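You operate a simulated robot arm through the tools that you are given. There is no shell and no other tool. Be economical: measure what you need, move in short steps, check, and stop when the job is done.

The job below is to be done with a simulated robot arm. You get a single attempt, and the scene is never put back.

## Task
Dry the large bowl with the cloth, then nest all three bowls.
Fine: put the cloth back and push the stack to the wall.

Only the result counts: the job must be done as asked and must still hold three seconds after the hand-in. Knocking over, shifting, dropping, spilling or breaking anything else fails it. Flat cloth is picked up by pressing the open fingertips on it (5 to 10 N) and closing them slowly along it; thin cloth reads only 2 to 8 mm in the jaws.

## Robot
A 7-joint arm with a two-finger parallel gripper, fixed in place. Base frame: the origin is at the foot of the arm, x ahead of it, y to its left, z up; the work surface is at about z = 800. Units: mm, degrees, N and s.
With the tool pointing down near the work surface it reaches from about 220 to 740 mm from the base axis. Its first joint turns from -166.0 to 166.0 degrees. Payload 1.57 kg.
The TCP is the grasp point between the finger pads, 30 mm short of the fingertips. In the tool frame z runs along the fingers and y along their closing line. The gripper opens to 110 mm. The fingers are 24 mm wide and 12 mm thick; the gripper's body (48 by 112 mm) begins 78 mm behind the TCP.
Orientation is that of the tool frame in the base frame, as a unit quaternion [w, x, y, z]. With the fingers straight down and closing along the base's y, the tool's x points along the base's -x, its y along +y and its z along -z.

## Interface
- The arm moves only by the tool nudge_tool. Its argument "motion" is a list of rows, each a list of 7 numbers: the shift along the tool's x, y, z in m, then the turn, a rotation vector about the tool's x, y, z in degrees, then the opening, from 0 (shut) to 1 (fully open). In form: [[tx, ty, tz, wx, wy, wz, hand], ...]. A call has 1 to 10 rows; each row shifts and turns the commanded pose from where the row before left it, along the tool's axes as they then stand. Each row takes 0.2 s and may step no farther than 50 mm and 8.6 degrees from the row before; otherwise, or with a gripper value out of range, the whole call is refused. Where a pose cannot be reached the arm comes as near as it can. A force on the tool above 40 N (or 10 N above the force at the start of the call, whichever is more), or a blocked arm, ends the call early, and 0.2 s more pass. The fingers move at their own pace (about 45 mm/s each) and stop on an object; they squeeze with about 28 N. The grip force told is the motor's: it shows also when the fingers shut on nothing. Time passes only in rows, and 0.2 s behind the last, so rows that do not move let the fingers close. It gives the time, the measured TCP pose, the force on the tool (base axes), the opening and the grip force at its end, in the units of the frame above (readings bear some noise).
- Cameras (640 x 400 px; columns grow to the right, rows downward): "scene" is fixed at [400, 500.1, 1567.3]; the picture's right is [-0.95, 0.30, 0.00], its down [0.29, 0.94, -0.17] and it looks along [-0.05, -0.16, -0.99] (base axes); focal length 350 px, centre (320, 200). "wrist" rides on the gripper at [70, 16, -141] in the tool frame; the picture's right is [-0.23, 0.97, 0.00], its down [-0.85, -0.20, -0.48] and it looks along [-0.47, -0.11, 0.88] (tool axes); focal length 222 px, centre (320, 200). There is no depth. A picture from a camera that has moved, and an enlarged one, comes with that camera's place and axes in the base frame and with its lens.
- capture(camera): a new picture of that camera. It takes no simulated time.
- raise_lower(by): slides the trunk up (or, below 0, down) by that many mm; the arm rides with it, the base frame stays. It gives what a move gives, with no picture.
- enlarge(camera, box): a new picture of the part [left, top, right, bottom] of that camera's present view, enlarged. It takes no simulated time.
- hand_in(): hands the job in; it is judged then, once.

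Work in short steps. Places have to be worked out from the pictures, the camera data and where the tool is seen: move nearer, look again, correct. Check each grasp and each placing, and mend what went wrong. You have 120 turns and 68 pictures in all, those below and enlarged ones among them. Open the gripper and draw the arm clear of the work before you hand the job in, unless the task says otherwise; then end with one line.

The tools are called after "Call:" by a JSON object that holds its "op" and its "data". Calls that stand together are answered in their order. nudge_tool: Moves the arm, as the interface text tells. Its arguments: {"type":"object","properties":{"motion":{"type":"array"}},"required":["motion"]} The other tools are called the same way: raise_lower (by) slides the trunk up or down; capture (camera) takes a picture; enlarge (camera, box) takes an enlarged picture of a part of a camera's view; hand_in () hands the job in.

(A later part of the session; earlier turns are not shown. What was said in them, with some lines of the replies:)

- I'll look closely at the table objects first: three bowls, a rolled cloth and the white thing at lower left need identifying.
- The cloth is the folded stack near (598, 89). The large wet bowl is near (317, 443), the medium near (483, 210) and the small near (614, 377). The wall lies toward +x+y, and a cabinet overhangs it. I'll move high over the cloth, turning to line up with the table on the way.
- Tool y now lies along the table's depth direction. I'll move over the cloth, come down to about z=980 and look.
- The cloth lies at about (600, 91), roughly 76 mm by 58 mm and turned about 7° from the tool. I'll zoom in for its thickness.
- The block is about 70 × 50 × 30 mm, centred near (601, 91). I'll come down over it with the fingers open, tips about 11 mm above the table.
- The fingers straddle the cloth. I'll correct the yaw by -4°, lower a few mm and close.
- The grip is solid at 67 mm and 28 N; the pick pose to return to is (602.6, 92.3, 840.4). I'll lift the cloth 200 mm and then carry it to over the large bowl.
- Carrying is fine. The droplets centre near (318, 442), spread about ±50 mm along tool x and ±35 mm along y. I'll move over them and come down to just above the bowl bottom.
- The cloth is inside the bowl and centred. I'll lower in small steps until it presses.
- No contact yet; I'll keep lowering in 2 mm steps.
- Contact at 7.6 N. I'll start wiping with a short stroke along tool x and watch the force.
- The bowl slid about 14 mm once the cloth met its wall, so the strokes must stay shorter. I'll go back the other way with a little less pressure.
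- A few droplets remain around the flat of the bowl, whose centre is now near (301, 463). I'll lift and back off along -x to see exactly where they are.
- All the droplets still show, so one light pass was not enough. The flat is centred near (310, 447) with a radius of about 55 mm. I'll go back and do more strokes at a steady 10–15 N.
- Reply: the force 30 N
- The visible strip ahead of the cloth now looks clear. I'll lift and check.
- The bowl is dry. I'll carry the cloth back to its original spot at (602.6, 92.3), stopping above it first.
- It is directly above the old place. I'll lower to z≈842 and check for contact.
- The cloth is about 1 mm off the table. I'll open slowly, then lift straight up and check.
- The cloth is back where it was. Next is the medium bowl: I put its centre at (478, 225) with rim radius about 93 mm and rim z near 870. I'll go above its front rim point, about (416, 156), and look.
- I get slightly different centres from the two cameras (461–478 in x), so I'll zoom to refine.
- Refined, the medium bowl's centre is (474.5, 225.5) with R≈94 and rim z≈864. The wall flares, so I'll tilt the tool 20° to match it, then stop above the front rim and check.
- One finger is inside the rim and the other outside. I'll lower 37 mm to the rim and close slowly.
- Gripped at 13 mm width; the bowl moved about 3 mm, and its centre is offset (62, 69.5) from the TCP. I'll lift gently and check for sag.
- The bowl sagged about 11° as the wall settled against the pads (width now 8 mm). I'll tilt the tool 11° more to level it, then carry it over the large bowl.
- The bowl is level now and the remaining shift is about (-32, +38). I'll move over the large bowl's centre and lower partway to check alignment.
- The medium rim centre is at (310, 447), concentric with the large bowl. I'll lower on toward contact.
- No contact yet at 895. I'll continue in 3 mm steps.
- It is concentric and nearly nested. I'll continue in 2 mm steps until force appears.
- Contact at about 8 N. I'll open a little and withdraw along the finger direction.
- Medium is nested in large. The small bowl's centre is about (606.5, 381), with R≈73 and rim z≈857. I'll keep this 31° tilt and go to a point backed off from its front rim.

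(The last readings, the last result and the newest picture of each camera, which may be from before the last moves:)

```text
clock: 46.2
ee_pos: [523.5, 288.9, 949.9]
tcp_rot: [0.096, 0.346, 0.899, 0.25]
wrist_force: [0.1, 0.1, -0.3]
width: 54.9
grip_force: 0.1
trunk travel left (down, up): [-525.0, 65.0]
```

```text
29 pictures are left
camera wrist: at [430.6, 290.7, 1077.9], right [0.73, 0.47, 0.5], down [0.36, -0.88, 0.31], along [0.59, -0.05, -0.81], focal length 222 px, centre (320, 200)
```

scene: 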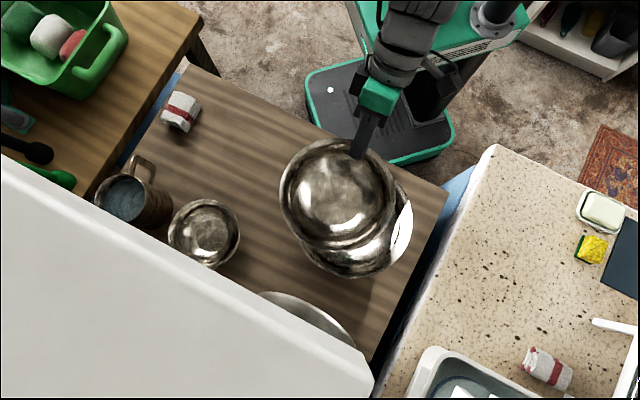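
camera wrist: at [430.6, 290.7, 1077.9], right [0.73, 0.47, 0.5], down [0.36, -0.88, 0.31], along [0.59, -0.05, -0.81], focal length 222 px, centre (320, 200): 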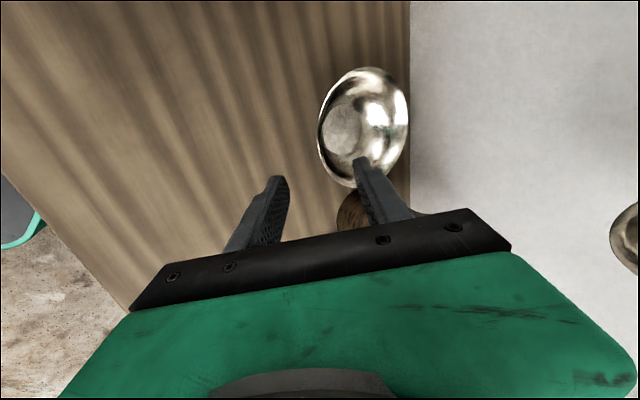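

The wrist view confirms the small bowl at (605, 380). I'll advance along the fingers onto its front rim and close.

Call:
{"op": "nudge_tool", "data": {"motion": [[0.001, -0.001, 0.03, 0, 0, 0, 0.5], [0, -0.001, 0.03, 0, 0, 0, 0.5], [0, -0.001, 0.025, 0, 0, 0, 0.5], [0, -0.001, 0.015, 0, 0, 0, 0.5], [0, 0, 0, 0, 0, 0, 0.5]]}}

Call:
{"op": "capture", "data": {"camera": "wrist"}}

Call:
{"op": "enlarge", "data": {"camera": "scene", "box": [140, 170, 270, 290]}}

```text
clock: 47.4
ee_pos: [553.2, 324.7, 860.5]
tcp_rot: [0.096, 0.345, 0.9, 0.249]
wrist_force: [0.6, -0.5, 0.0]
width: 55.1
grip_force: 0.1
trunk travel left (down, up): [-525.0, 65.0]
```

```text
28 pictures are left
camera wrist: at [461.5, 326.9, 989.1], right [0.73, 0.47, 0.5], down [0.36, -0.88, 0.31], along [0.59, -0.05, -0.81], focal length 222 px, centre (320, 200)
```

wrist: 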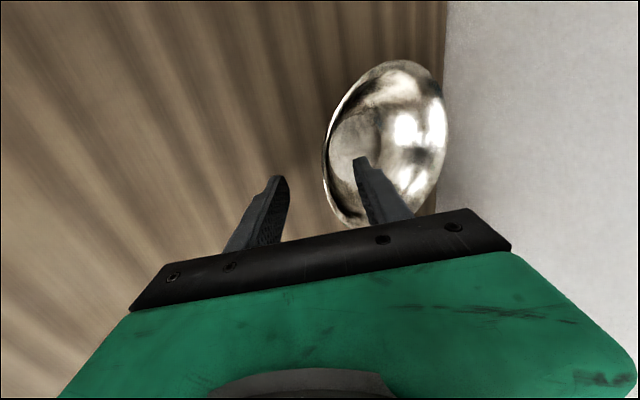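

```text
3.33 times, centred on (205, 230) of scene
camera zoom: at [400.0, 500.1, 1567.3], right [-0.95, 0.3, 0.0], down [0.29, 0.94, -0.17], along [-0.05, -0.16, -0.99], focal length 1168 px, centre (703, 100)
```

zoom: 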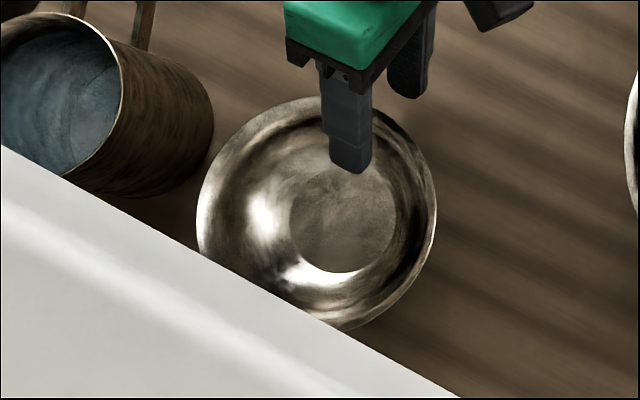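

The rim sits midway between the fingers, and the full mug is close on the far side, so I'll close slowly.

Call:
{"op": "nudge_tool", "data": {"motion": [[0, 0, 0, 0, 0, 0, 0.35], [0, 0, 0, 0, 0, 0, 0.22], [0, 0, 0, 0, 0, 0, 0.12], [0, 0, 0, 0, 0, 0, 0], [0, 0, 0, 0, 0, 0, 0], [0, 0, 0, 0, 0, 0, 0], [0, 0, 0, 0, 0, 0, 0]]}}

Call:
{"op": "enlarge", "data": {"camera": "scene", "box": [140, 170, 270, 290]}}

```text
clock: 49.0
ee_pos: [552.8, 323.9, 860.2]
tcp_rot: [0.096, 0.345, 0.9, 0.249]
wrist_force: [0.1, 0.4, -0.1]
width: 8.2
grip_force: 27.6
trunk travel left (down, up): [-525.0, 65.0]
```

```text
3.33 times, centred on (205, 230) of scene
camera zoom: at [400.0, 500.1, 1567.3], right [-0.95, 0.3, 0.0], down [0.29, 0.94, -0.17], along [-0.05, -0.16, -0.99], focal length 1168 px, centre (703, 100)
```

zoom: 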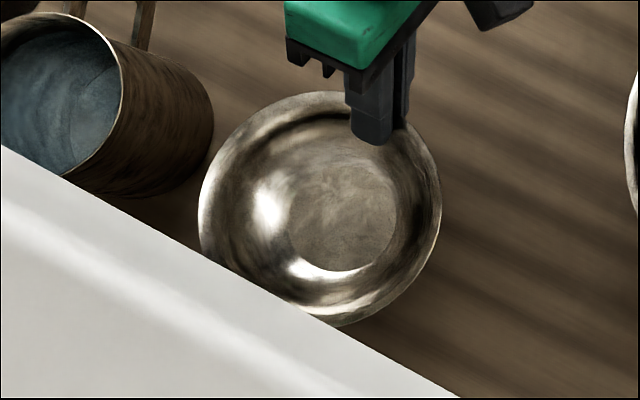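

Gripped at 8 mm. I'll lift 90 mm and check.

Call:
{"op": "nudge_tool", "data": {"motion": [[0, 0.005, -0.0086, 0, 0, 0, 0], [0, 0.0103, -0.0171, 0, 0, 0, 0], [0, 0.0155, -0.0257, 0, 0, 0, 0], [0, 0.0155, -0.0257, 0, 0, 0, 0], [0, 0, 0, 0, 0, 0, 0]]}}

Call:
{"op": "capture", "data": {"camera": "wrist"}}

Call:
{"op": "capture", "data": {"camera": "scene"}}

```text
clock: 50.2
ee_pos: [553.3, 323.2, 949.8]
tcp_rot: [0.096, 0.346, 0.899, 0.25]
wrist_force: [0.2, 0.4, -0.9]
width: 8.0
grip_force: 27.2
trunk travel left (down, up): [-525.0, 65.0]
```

```text
25 pictures are left
camera wrist: at [461.3, 325.7, 1078.8], right [0.73, 0.47, 0.5], down [0.36, -0.88, 0.31], along [0.59, -0.05, -0.81], focal length 222 px, centre (320, 200)
```

wrist: 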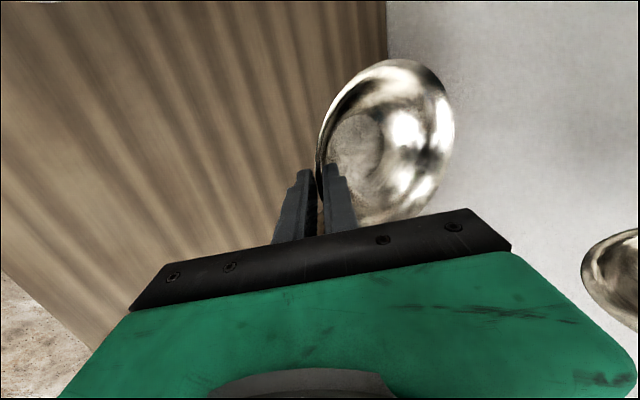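

```text
24 pictures are left
```

scene: 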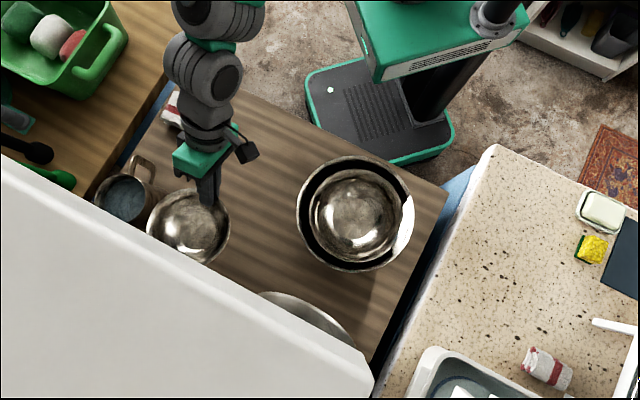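

The bowl is held about level. The stack crept slightly on release; its centre is now about (303.5, 439). I'll carry the small bowl over it at z≈990.

Call:
{"op": "nudge_tool", "data": {"motion": [[0, 0, 0, 3, 0, 0, 0], [0.033, -0.01475, -0.0135, 0, 0, 0, 0], [0.033, -0.01475, -0.0135, 0, 0, 0, 0], [0.033, -0.01475, -0.0135, 0, 0, 0, 0], [0.033, -0.01475, -0.0135, 0, 0, 0, 0], [0.033, -0.01475, -0.0135, 0, 0, 0, 0], [0.033, -0.01475, -0.0135, 0, 0, 0, 0], [0.033, -0.01475, -0.0135, 0, 0, 0, 0], [0.033, -0.01475, -0.0135, 0, 0, 0, 0], [0, 0, 0, 0, 0, 0, 0]]}}

Call:
{"op": "capture", "data": {"camera": "wrist"}}

Call:
{"op": "enlarge", "data": {"camera": "scene", "box": [270, 140, 450, 300]}}

```text
clock: 52.4
ee_pos: [252.0, 385.5, 988.0]
tcp_rot: [0.087, 0.349, 0.906, 0.226]
wrist_force: [0.2, 0.1, -1.4]
width: 8.5
grip_force: 27.6
trunk travel left (down, up): [-525.0, 65.0]
```

```text
23 pictures are left
camera wrist: at [165.1, 393.2, 1119.7], right [0.74, 0.49, 0.46], down [0.37, -0.87, 0.33], along [0.56, -0.08, -0.83], focal length 222 px, centre (320, 200)
```

wrist: 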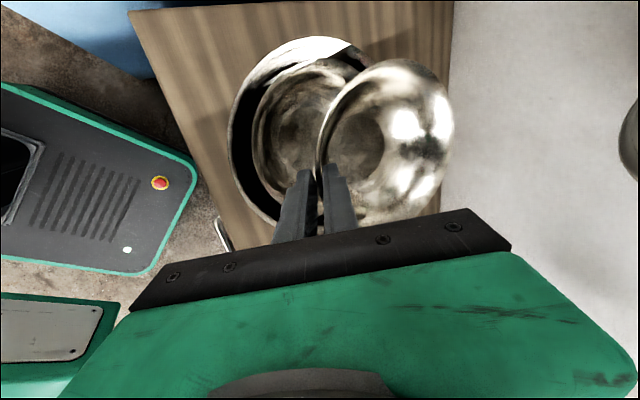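

```text
2.50 times, centred on (360, 220) of scene
camera zoom: at [400.0, 500.1, 1567.3], right [-0.95, 0.3, 0.0], down [0.29, 0.94, -0.17], along [-0.05, -0.16, -0.99], focal length 876 px, centre (220, 150)
```

zoom: 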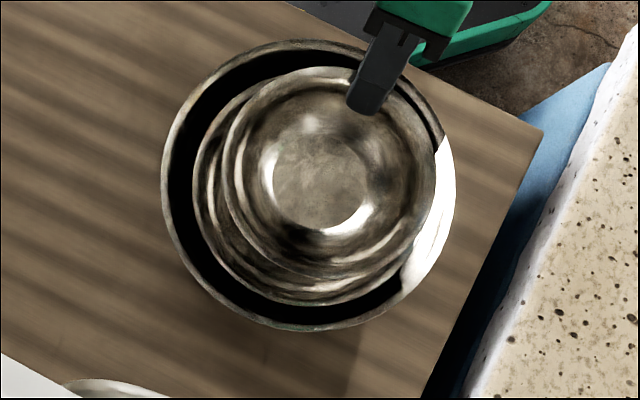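

Small is concentric over medium. I'll lower to just above contact, expected near TCP z 873.

Call:
{"op": "nudge_tool", "data": {"motion": [[0, -0.0141, 0.0265, 0, 0, 0, 0], [0, -0.0141, 0.0265, 0, 0, 0, 0], [0, -0.0107, 0.0202, 0, 0, 0, 0], [0, -0.0061, 0.0115, 0, 0, 0, 0], [0, -0.0028, 0.0053, 0, 0, 0, 0], [0, 0, 0, 0, 0, 0, 0]]}}

Call:
{"op": "enlarge", "data": {"camera": "scene", "box": [270, 140, 450, 300]}}

```text
clock: 53.8
ee_pos: [252.7, 386.5, 887.4]
tcp_rot: [0.087, 0.347, 0.906, 0.226]
wrist_force: [-0.3, -0.8, -2.0]
width: 8.0
grip_force: 26.5
trunk travel left (down, up): [-525.0, 65.0]
```

```text
2.50 times, centred on (360, 220) of scene
camera zoom: at [400.0, 500.1, 1567.3], right [-0.95, 0.3, 0.0], down [0.29, 0.94, -0.17], along [-0.05, -0.16, -0.99], focal length 876 px, centre (220, 150)
```

zoom: 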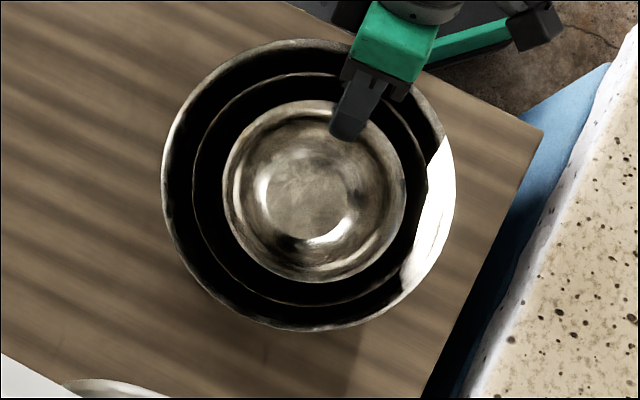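

Well centred. I'll continue down in 2–3 mm steps to contact.

Call:
{"op": "nudge_tool", "data": {"motion": [[0, -0.0014, 0.0026, 0, 0, 0, 0], [0, -0.0014, 0.0026, 0, 0, 0, 0], [0, -0.0014, 0.0026, 0, 0, 0, 0]]}}

```text
clock: 54.6
ee_pos: [253.1, 386.2, 879.0]
tcp_rot: [0.087, 0.348, 0.906, 0.225]
wrist_force: [0.2, 0.2, -1.7]
width: 8.2
grip_force: 27.1
trunk travel left (down, up): [-525.0, 65.0]
```

Call:
{"op": "nudge_tool", "data": {"motion": [[0, -0.0009, 0.0018, 0, 0, 0, 0], [0, -0.0009, 0.0018, 0, 0, 0, 0]]}}

```text
clock: 55.2
ee_pos: [252.9, 386.3, 875.1]
tcp_rot: [0.086, 0.348, 0.906, 0.226]
wrist_force: [0.7, 0.4, 1.4]
width: 7.8
grip_force: 27.8
trunk travel left (down, up): [-525.0, 65.0]
```

Light contact. I'll press 1 mm more, open only slightly (about 3 mm per side) to avoid pushing the medium bowl, then withdraw along the fingers.

Call:
{"op": "nudge_tool", "data": {"motion": [[0, -0.0005, 0.0009, 0, 0, 0, 0], [0, 0, 0, 0, 0, 0, 0.1], [0, 0, 0, 0, 0, 0, 0.13], [0, 0, 0, 0, 0, 0, 0.13], [0, 0, -0.01, 0, 0, 0, 0.13], [0, 0, -0.02, 0, 0, 0, 0.15], [0, 0, -0.04, 0, 0, 0, 0.15], [0, 0, -0.045, 0, 0, 0, 0.15], [0, 0, -0.045, 0, 0, 0, 0.15], [0, 0, 0, 0, 0, 0, 0.15]]}}

Call:
{"op": "capture", "data": {"camera": "scene"}}

Call:
{"op": "capture", "data": {"camera": "wrist"}}

```text
clock: 57.4
ee_pos: [201.5, 331.6, 1017.4]
tcp_rot: [0.087, 0.348, 0.906, 0.225]
wrist_force: [-0.5, 0.8, 0.1]
width: 16.1
grip_force: 0.1
trunk travel left (down, up): [-525.0, 65.0]
```

```text
20 pictures are left
```

scene: 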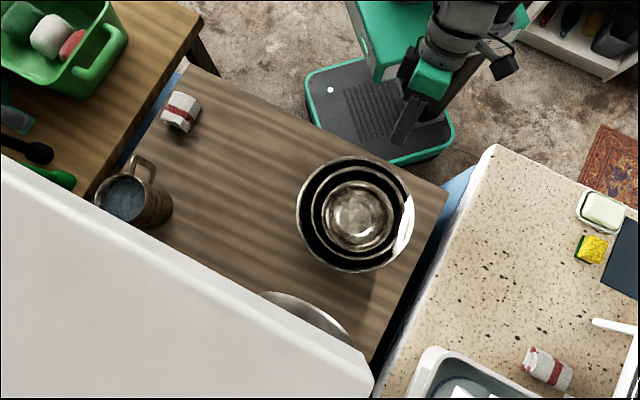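

```text
19 pictures are left
camera wrist: at [115.1, 339.2, 1148.8], right [0.74, 0.49, 0.46], down [0.37, -0.87, 0.33], along [0.56, -0.08, -0.83], focal length 222 px, centre (320, 200)
```

wrist: 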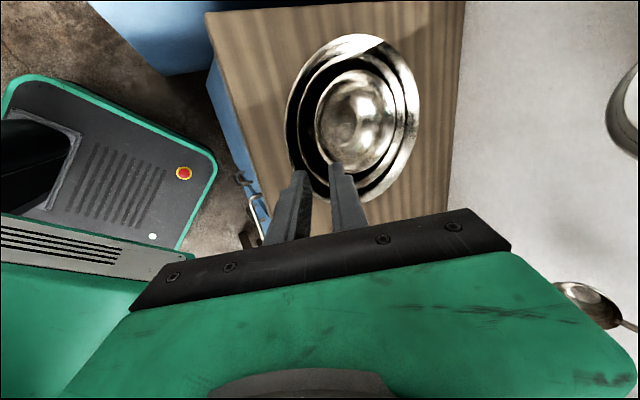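

All three are nested, concentric, and the cloth and mug are undisturbed. For the push I'll bring the tool upright and turn it 90° so the two open fingers form a stable cradle facing the wall.

Call:
{"op": "nudge_tool", "data": {"motion": [[0, 0, 0, 7, 0, 0, 0.3], [0, 0, 0, 7, 0, 0, 0.6], [0, 0, 0, 7, 0, 0, 1], [0, 0, 0, 7, 0, 0, 1], [0, 0, 0, 0, 0, -8, 1], [0, 0, 0, 0, 0, -8, 1], [0, 0, 0, 0, 0, -8, 1], [0, 0, 0, 0, 0, -8, 1], [0, 0, 0, 0, 0, -8, 1], [0, 0, 0, 0, 0, -8, 1]]}}

Call:
{"op": "nudge_tool", "data": {"motion": [[0, 0, 0, 0, 0, -8, 1], [0, 0, 0, 0, 0, -8, 1], [0, 0, 0, 0, 0, -8, 1], [0, 0, 0, 0, 0, -8, 1], [0, 0, 0, 0, 0, -6, 1], [0, 0, 0, 0, 0, 0, 1]]}}

```text
clock: 59.6
ee_pos: [204.2, 330.2, 1016.1]
tcp_rot: [0.0, -0.054, 0.999, 0.0]
wrist_force: [0.5, 0.8, 0.5]
width: 109.8
grip_force: 0.0
trunk travel left (down, up): [-525.0, 65.0]
```

```text
clock: 61.0
ee_pos: [203.5, 330.1, 1016.6]
tcp_rot: [0.0, -0.375, 0.927, -0.001]
wrist_force: [0.6, 0.8, 0.0]
width: 110.0
grip_force: 0.0
trunk travel left (down, up): [-525.0, 65.0]
```

The tool now faces the wall with its fingers spread across the table's length. I'll line up on the stack's centre (302, 437), 135 mm behind it, and lower to rim height.

Call:
{"op": "nudge_tool", "data": {"motion": [[-0.008, 0.008, 0.02, 0, 0, 0, 1], [0, 0, 0.04, 0, 0, 0, 1], [0, 0, 0.04, 0, 0, 0, 1], [0, 0, 0.03, 0, 0, 0, 1], [0, 0, 0.014, 0, 0, 0, 1], [0, 0, 0, 0, 0, 0, 1]]}}

Call:
{"op": "capture", "data": {"camera": "wrist"}}

Call:
{"op": "capture", "data": {"camera": "scene"}}

```text
clock: 62.4
ee_pos: [202.4, 341.7, 869.8]
tcp_rot: [0.0, -0.374, 0.927, 0.001]
wrist_force: [0.1, 0.3, 0.1]
width: 109.9
grip_force: 0.1
trunk travel left (down, up): [-525.0, 65.0]
```

```text
18 pictures are left
camera wrist: at [141.0, 304.0, 1011.3], right [-0.51, 0.86, 0.0], down [0.75, 0.45, 0.48], along [0.41, 0.25, -0.88], focal length 222 px, centre (320, 200)
```

wrist: 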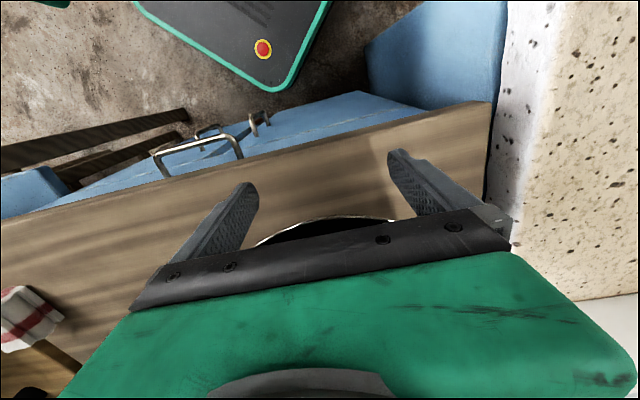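

```text
17 pictures are left
```

scene: 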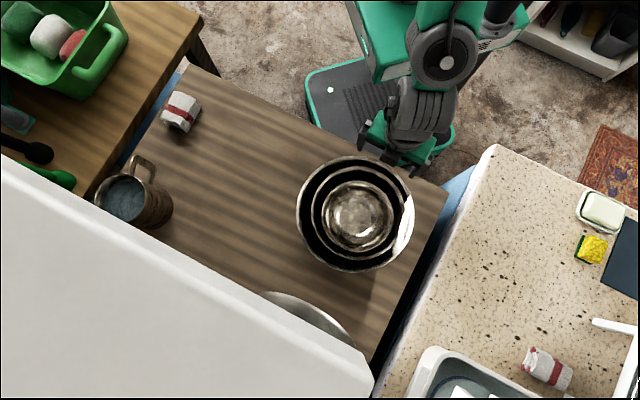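

It is centred behind the stack. I'll push gently toward the wall, 100 mm first.

Call:
{"op": "nudge_tool", "data": {"motion": [[-0.008, 0, 0, 0, 0, 0, 1], [-0.01, 0, 0, 0, 0, 0, 1], [-0.01, 0, 0, 0, 0, 0, 1], [-0.012, 0, 0, 0, 0, 0, 1], [-0.012, 0, 0, 0, 0, 0, 1], [-0.012, 0, 0, 0, 0, 0, 1], [-0.012, 0, 0, 0, 0, 0, 1], [-0.012, 0, 0, 0, 0, 0, 1], [-0.01, 0, 0, 0, 0, 0, 1], [-0.006, 0, 0, 0, 0, 0, 1]]}}

Call:
{"op": "capture", "data": {"camera": "scene"}}

```text
clock: 64.6
ee_pos: [278.6, 414.2, 871.7]
tcp_rot: [0.0, -0.374, 0.927, 0.0]
wrist_force: [-0.8, -0.3, -0.6]
width: 110.0
grip_force: 0.0
trunk travel left (down, up): [-525.0, 65.0]
```

```text
16 pictures are left
```

scene: 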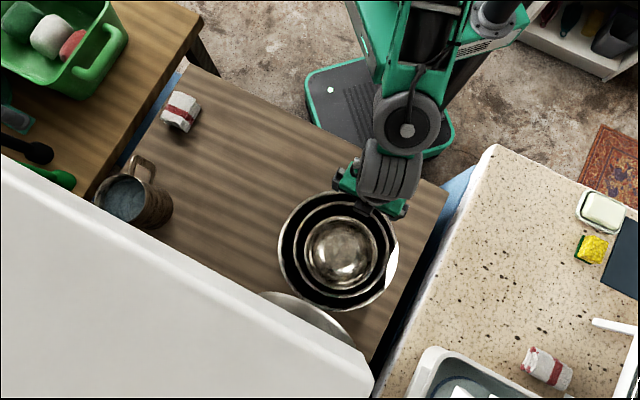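

The stack is moving squarely, with about 115 mm left. I'll push 90 mm more and check.

Call:
{"op": "nudge_tool", "data": {"motion": [[-0.008, 0, 0, 0, 0, 0, 1], [-0.011, 0, 0, 0, 0, 0, 1], [-0.011, 0, 0, 0, 0, 0, 1], [-0.011, 0, 0, 0, 0, 0, 1], [-0.011, 0, 0, 0, 0, 0, 1], [-0.011, 0, 0, 0, 0, 0, 1], [-0.01, 0, 0, 0, 0, 0, 1], [-0.008, 0, 0, 0, 0, 0, 1], [-0.006, 0, 0, 0, 0, 0, 1], [-0.004, 0, 0, 0, 0, 0, 1]]}}

Call:
{"op": "capture", "data": {"camera": "scene"}}

Call:
{"op": "capture", "data": {"camera": "wrist"}}

```text
clock: 66.8
ee_pos: [342.7, 477.4, 871.2]
tcp_rot: [0.0, -0.374, 0.927, 0.0]
wrist_force: [-1.9, -1.7, 0.3]
width: 109.8
grip_force: 0.1
trunk travel left (down, up): [-525.0, 65.0]
```

```text
15 pictures are left
```

scene: 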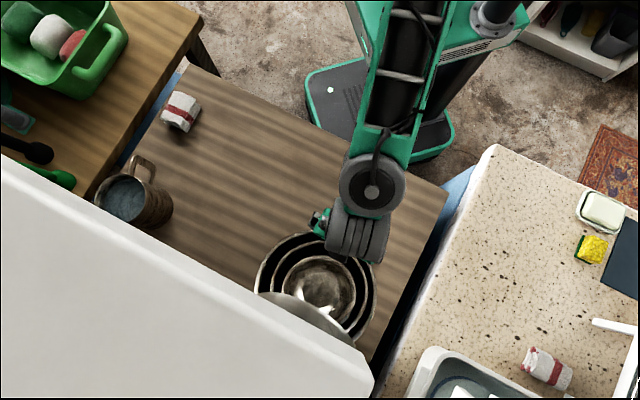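

```text
14 pictures are left
camera wrist: at [281.3, 439.3, 1012.4], right [-0.51, 0.86, 0.0], down [0.75, 0.45, 0.48], along [0.41, 0.24, -0.88], focal length 222 px, centre (320, 200)
```

wrist: 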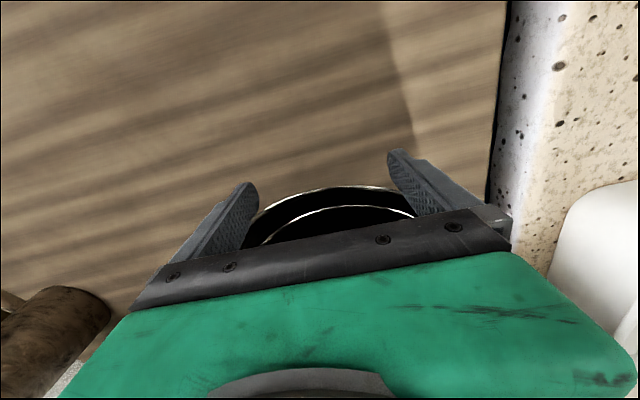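

The stack is passing under the hanging pan with about 25 mm to go. I'll continue slowly and watch the force for wall contact.

Call:
{"op": "nudge_tool", "data": {"motion": [[-0.004, 0, 0, 0, 0, 0, 1], [-0.004, 0, 0, 0, 0, 0, 1], [-0.004, 0, 0, 0, 0, 0, 1], [-0.003, 0, 0, 0, 0, 0, 1]]}}

```text
clock: 67.8
ee_pos: [353.7, 488.1, 872.3]
tcp_rot: [0.001, -0.374, 0.927, 0.0]
wrist_force: [-1.8, -1.5, 1.0]
width: 109.9
grip_force: 0.1
trunk travel left (down, up): [-525.0, 65.0]
```

Call:
{"op": "nudge_tool", "data": {"motion": [[-0.003, 0, 0, 0, 0, 0, 1], [-0.003, 0, 0, 0, 0, 0, 1], [-0.002, 0, 0, 0, 0, 0, 1]]}}

```text
clock: 68.6
ee_pos: [360.2, 492.9, 871.5]
tcp_rot: [0.0, -0.375, 0.927, 0.0]
wrist_force: [-2.0, -1.1, 0.1]
width: 109.9
grip_force: 0.1
trunk travel left (down, up): [-525.0, 65.0]
```

Still only sliding friction (about 2 N). I'll keep going in small steps.

Call:
{"op": "nudge_tool", "data": {"motion": [[-0.003, 0, 0, 0, 0, 0, 1], [-0.002, 0, 0, 0, 0, 0, 1], [-0.002, 0, 0, 0, 0, 0, 1]]}}

```text
clock: 69.4
ee_pos: [363.7, 498.5, 872.3]
tcp_rot: [0.0, -0.375, 0.927, 0.001]
wrist_force: [-2.2, -1.6, 1.1]
width: 109.9
grip_force: 0.1
trunk travel left (down, up): [-525.0, 65.0]
```

Call:
{"op": "nudge_tool", "data": {"motion": [[-0.003, 0, 0, 0, 0, 0, 1], [-0.002, 0, 0, 0, 0, 0, 1], [-0.002, 0, 0, 0, 0, 0, 1]]}}

Call:
{"op": "capture", "data": {"camera": "scene"}}

```text
clock: 70.2
ee_pos: [370.1, 502.9, 872.2]
tcp_rot: [0.0, -0.374, 0.927, 0.0]
wrist_force: [-1.6, -0.4, 0.1]
width: 110.0
grip_force: 0.0
trunk travel left (down, up): [-525.0, 65.0]
```

```text
13 pictures are left
```

scene: 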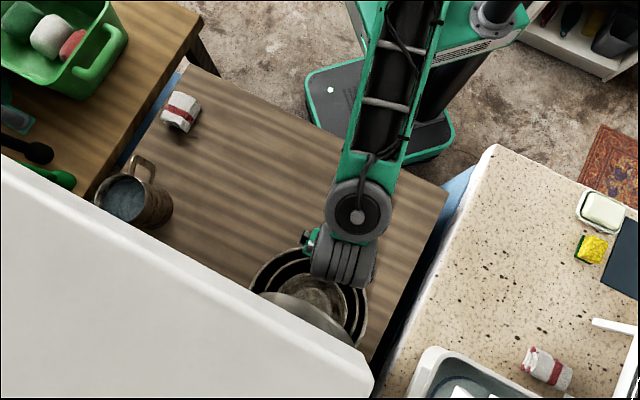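

The far edge should be within about 10 mm of the wall. I'll continue.

Call:
{"op": "nudge_tool", "data": {"motion": [[-0.002, 0, 0, 0, 0, 0, 1], [-0.002, 0, 0, 0, 0, 0, 1], [-0.002, 0, 0, 0, 0, 0, 1]]}}

```text
clock: 71.0
ee_pos: [374.8, 506.7, 871.0]
tcp_rot: [0.0, -0.375, 0.927, 0.0]
wrist_force: [-1.7, -0.9, -0.8]
width: 109.9
grip_force: 0.0
trunk travel left (down, up): [-525.0, 65.0]
```

Call:
{"op": "nudge_tool", "data": {"motion": [[-0.002, 0, 0, 0, 0, 0, 1], [-0.002, 0, 0, 0, 0, 0, 1], [-0.002, 0, 0, 0, 0, 0, 1]]}}

```text
clock: 71.8
ee_pos: [374.2, 508.1, 871.8]
tcp_rot: [-0.002, -0.376, 0.927, -0.002]
wrist_force: [-22.9, -23.5, 6.1]
width: 109.9
grip_force: 0.1
trunk travel left (down, up): [-525.0, 65.0]
```

The force jumped to 33 N along the wall normal, so the stack is against the wall. I'll back off straight and look.

Call:
{"op": "nudge_tool", "data": {"motion": [[0.004, 0, 0, 0, 0, 0, 1], [0.01, 0, 0, 0, 0, 0, 1], [0.03, 0, 0, 0, 0, 0, 1], [0.045, 0, -0.02, 0, 0, 0, 1], [0.045, 0, -0.04, 0, 0, 0, 1], [0.04, 0, -0.04, 0, 0, 0, 1], [0, 0, -0.04, 0, 0, 0, 1], [0, 0, 0, 0, 0, 0, 1]]}}

Call:
{"op": "capture", "data": {"camera": "scene"}}

Call:
{"op": "capture", "data": {"camera": "wrist"}}

```text
refused: row 5 steps farther than a row can; nothing moved
```

```text
12 pictures are left
```

scene: 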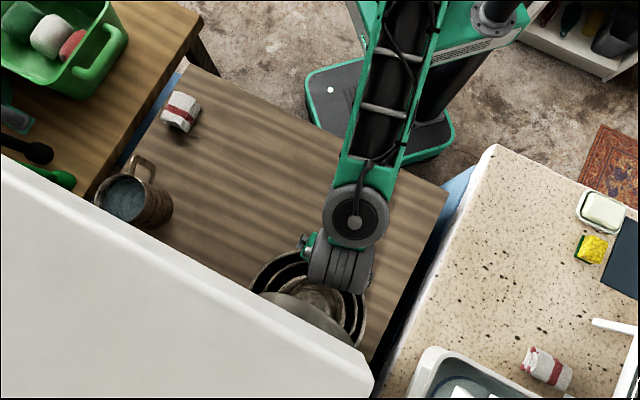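

```text
11 pictures are left
camera wrist: at [313.1, 470.9, 1012.4], right [-0.51, 0.86, 0.0], down [0.75, 0.45, 0.47], along [0.41, 0.24, -0.88], focal length 222 px, centre (320, 200)
```

wrist: 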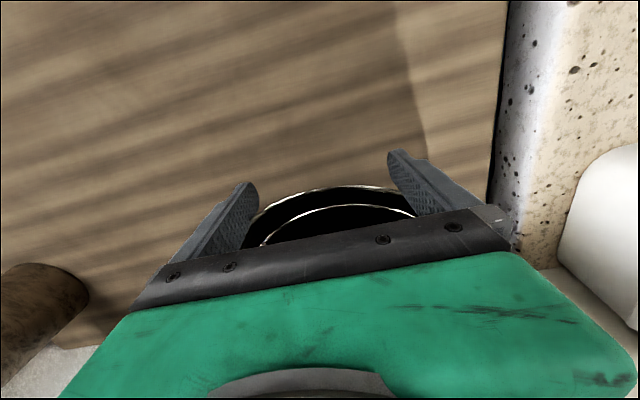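

One row was too long and the call was refused. I'll repeat the retreat with smaller rows.

Call:
{"op": "nudge_tool", "data": {"motion": [[0.004, 0, 0, 0, 0, 0, 1], [0.01, 0, 0, 0, 0, 0, 1], [0.03, 0, 0, 0, 0, 0, 1], [0.04, 0, 0, 0, 0, 0, 1], [0.04, 0, -0.02, 0, 0, 0, 1], [0.035, 0, -0.03, 0, 0, 0, 1], [0.035, 0, -0.03, 0, 0, 0, 1], [0, 0, -0.04, 0, 0, 0, 1], [0, 0, -0.03, 0, 0, 0, 1], [0, 0, 0, 0, 0, 0, 1]]}}

Call:
{"op": "capture", "data": {"camera": "scene"}}

Call:
{"op": "capture", "data": {"camera": "wrist"}}

```text
clock: 74.0
ee_pos: [235.7, 375.4, 1024.1]
tcp_rot: [0.0, -0.374, 0.927, 0.001]
wrist_force: [-0.7, -0.7, 0.0]
width: 110.1
grip_force: 0.0
trunk travel left (down, up): [-525.0, 65.0]
```

```text
10 pictures are left
```

scene: 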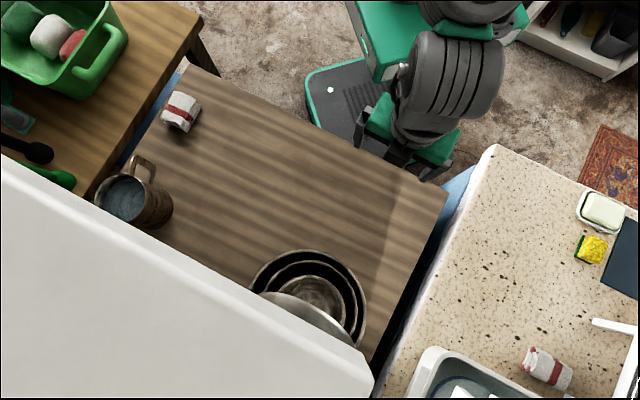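

```text
9 pictures are left
camera wrist: at [174.7, 338.6, 1163.8], right [-0.51, 0.86, 0.0], down [0.75, 0.45, 0.48], along [0.41, 0.24, -0.88], focal length 222 px, centre (320, 200)
```

wrist: 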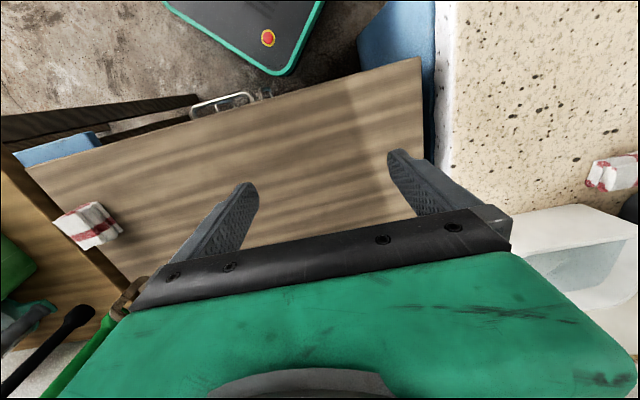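

The mug, cloth and pan are unmoved and the stack is in place. I'll turn the camera back to look along the wall and confirm contact.

Call:
{"op": "nudge_tool", "data": {"motion": [[0, 0, 0, 0, 0, 8.5, 1], [0, 0, 0, 0, 0, 8.5, 1], [0, 0, 0, 0, 0, 8.5, 1], [0, 0, 0, 0, 0, 8.5, 1], [0, 0, 0, 0, 0, 8.5, 1], [0, 0, 0, 0, 0, 8.5, 1], [0, 0, 0, 0, 0, 8.5, 1], [0, 0, 0, 0, 0, 8.5, 1], [0, 0, 0, 0, 0, 8.5, 1], [0, 0, 0, 0, 0, 8.5, 1]]}}

Call:
{"op": "nudge_tool", "data": {"motion": [[-0.022, 0.035, 0, 0, 0, 0, 1], [-0.022, 0.035, 0, 0, 0, 0, 1], [-0.022, 0.035, 0, 0, 0, 0, 1], [-0.022, 0.03, 0, 0, 0, 0, 1], [0, 0, 0, 0, 0, 0, 1]]}}

Call:
{"op": "capture", "data": {"camera": "wrist"}}

```text
clock: 76.2
ee_pos: [239.2, 376.5, 1021.1]
tcp_rot: [0.0, 0.352, 0.936, 0.0]
wrist_force: [0.0, 0.3, 0.2]
width: 109.9
grip_force: 0.1
trunk travel left (down, up): [-525.0, 65.0]
```

```text
clock: 77.4
ee_pos: [393.7, 419.3, 1022.4]
tcp_rot: [0.0, 0.35, 0.937, 0.001]
wrist_force: [0.1, 0.5, 0.3]
width: 110.0
grip_force: 0.0
trunk travel left (down, up): [-525.0, 65.0]
```

```text
8 pictures are left
camera wrist: at [352.3, 476.8, 1163.2], right [0.81, 0.59, 0.0], down [0.51, -0.71, 0.48], along [0.28, -0.39, -0.88], focal length 222 px, centre (320, 200)
```

wrist: 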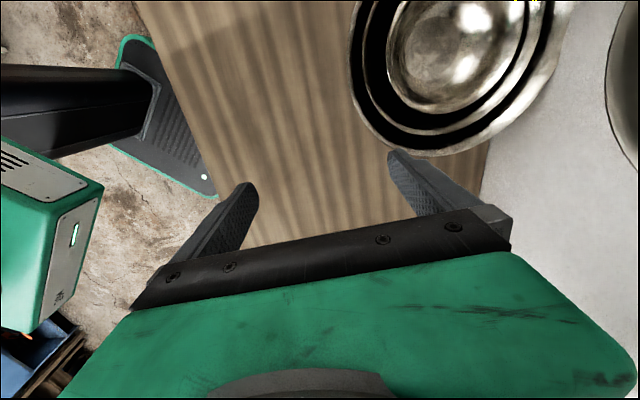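

The rim edge works out at about n=846, the same as the wall plane, and all three bowls are nested and level. I'll draw the arm back and up, clear of the work.

Call:
{"op": "nudge_tool", "data": {"motion": [[0, -0.03, -0.025, 0, 0, 0, 1], [0, -0.035, -0.025, 0, 0, 0, 1], [0, -0.035, -0.025, 0, 0, 0, 1], [0, -0.035, -0.025, 0, 0, 0, 1], [0, -0.02, -0.01, 0, 0, 0, 1], [0, 0, 0, 0, 0, 0, 1]]}}

Call:
{"op": "capture", "data": {"camera": "scene"}}

```text
clock: 78.8
ee_pos: [292.8, 304.2, 1132.1]
tcp_rot: [0.0, 0.35, 0.937, 0.0]
wrist_force: [0.3, 0.2, 0.2]
width: 110.1
grip_force: 0.1
trunk travel left (down, up): [-525.0, 65.0]
```

```text
7 pictures are left
```

scene: 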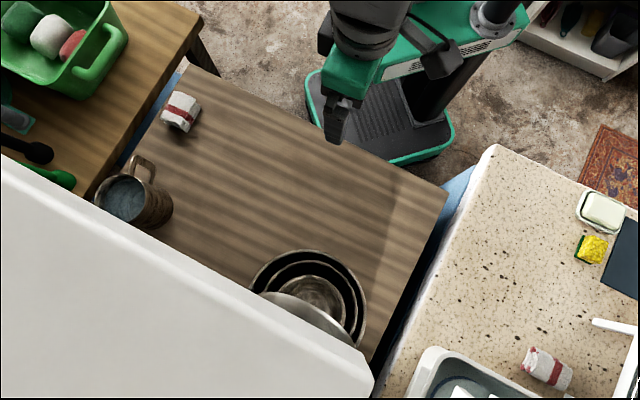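

Everything is in place: the bowl is dry, the cloth is back, the three bowls are nested at the wall and the arm is clear. I'm handing in.

Call:
{"op": "hand_in", "data": {}}

```text
The job is handed in.
```

I dried the large bowl, put the cloth back where it was, nested all three bowls and pushed the stack up against the wall.
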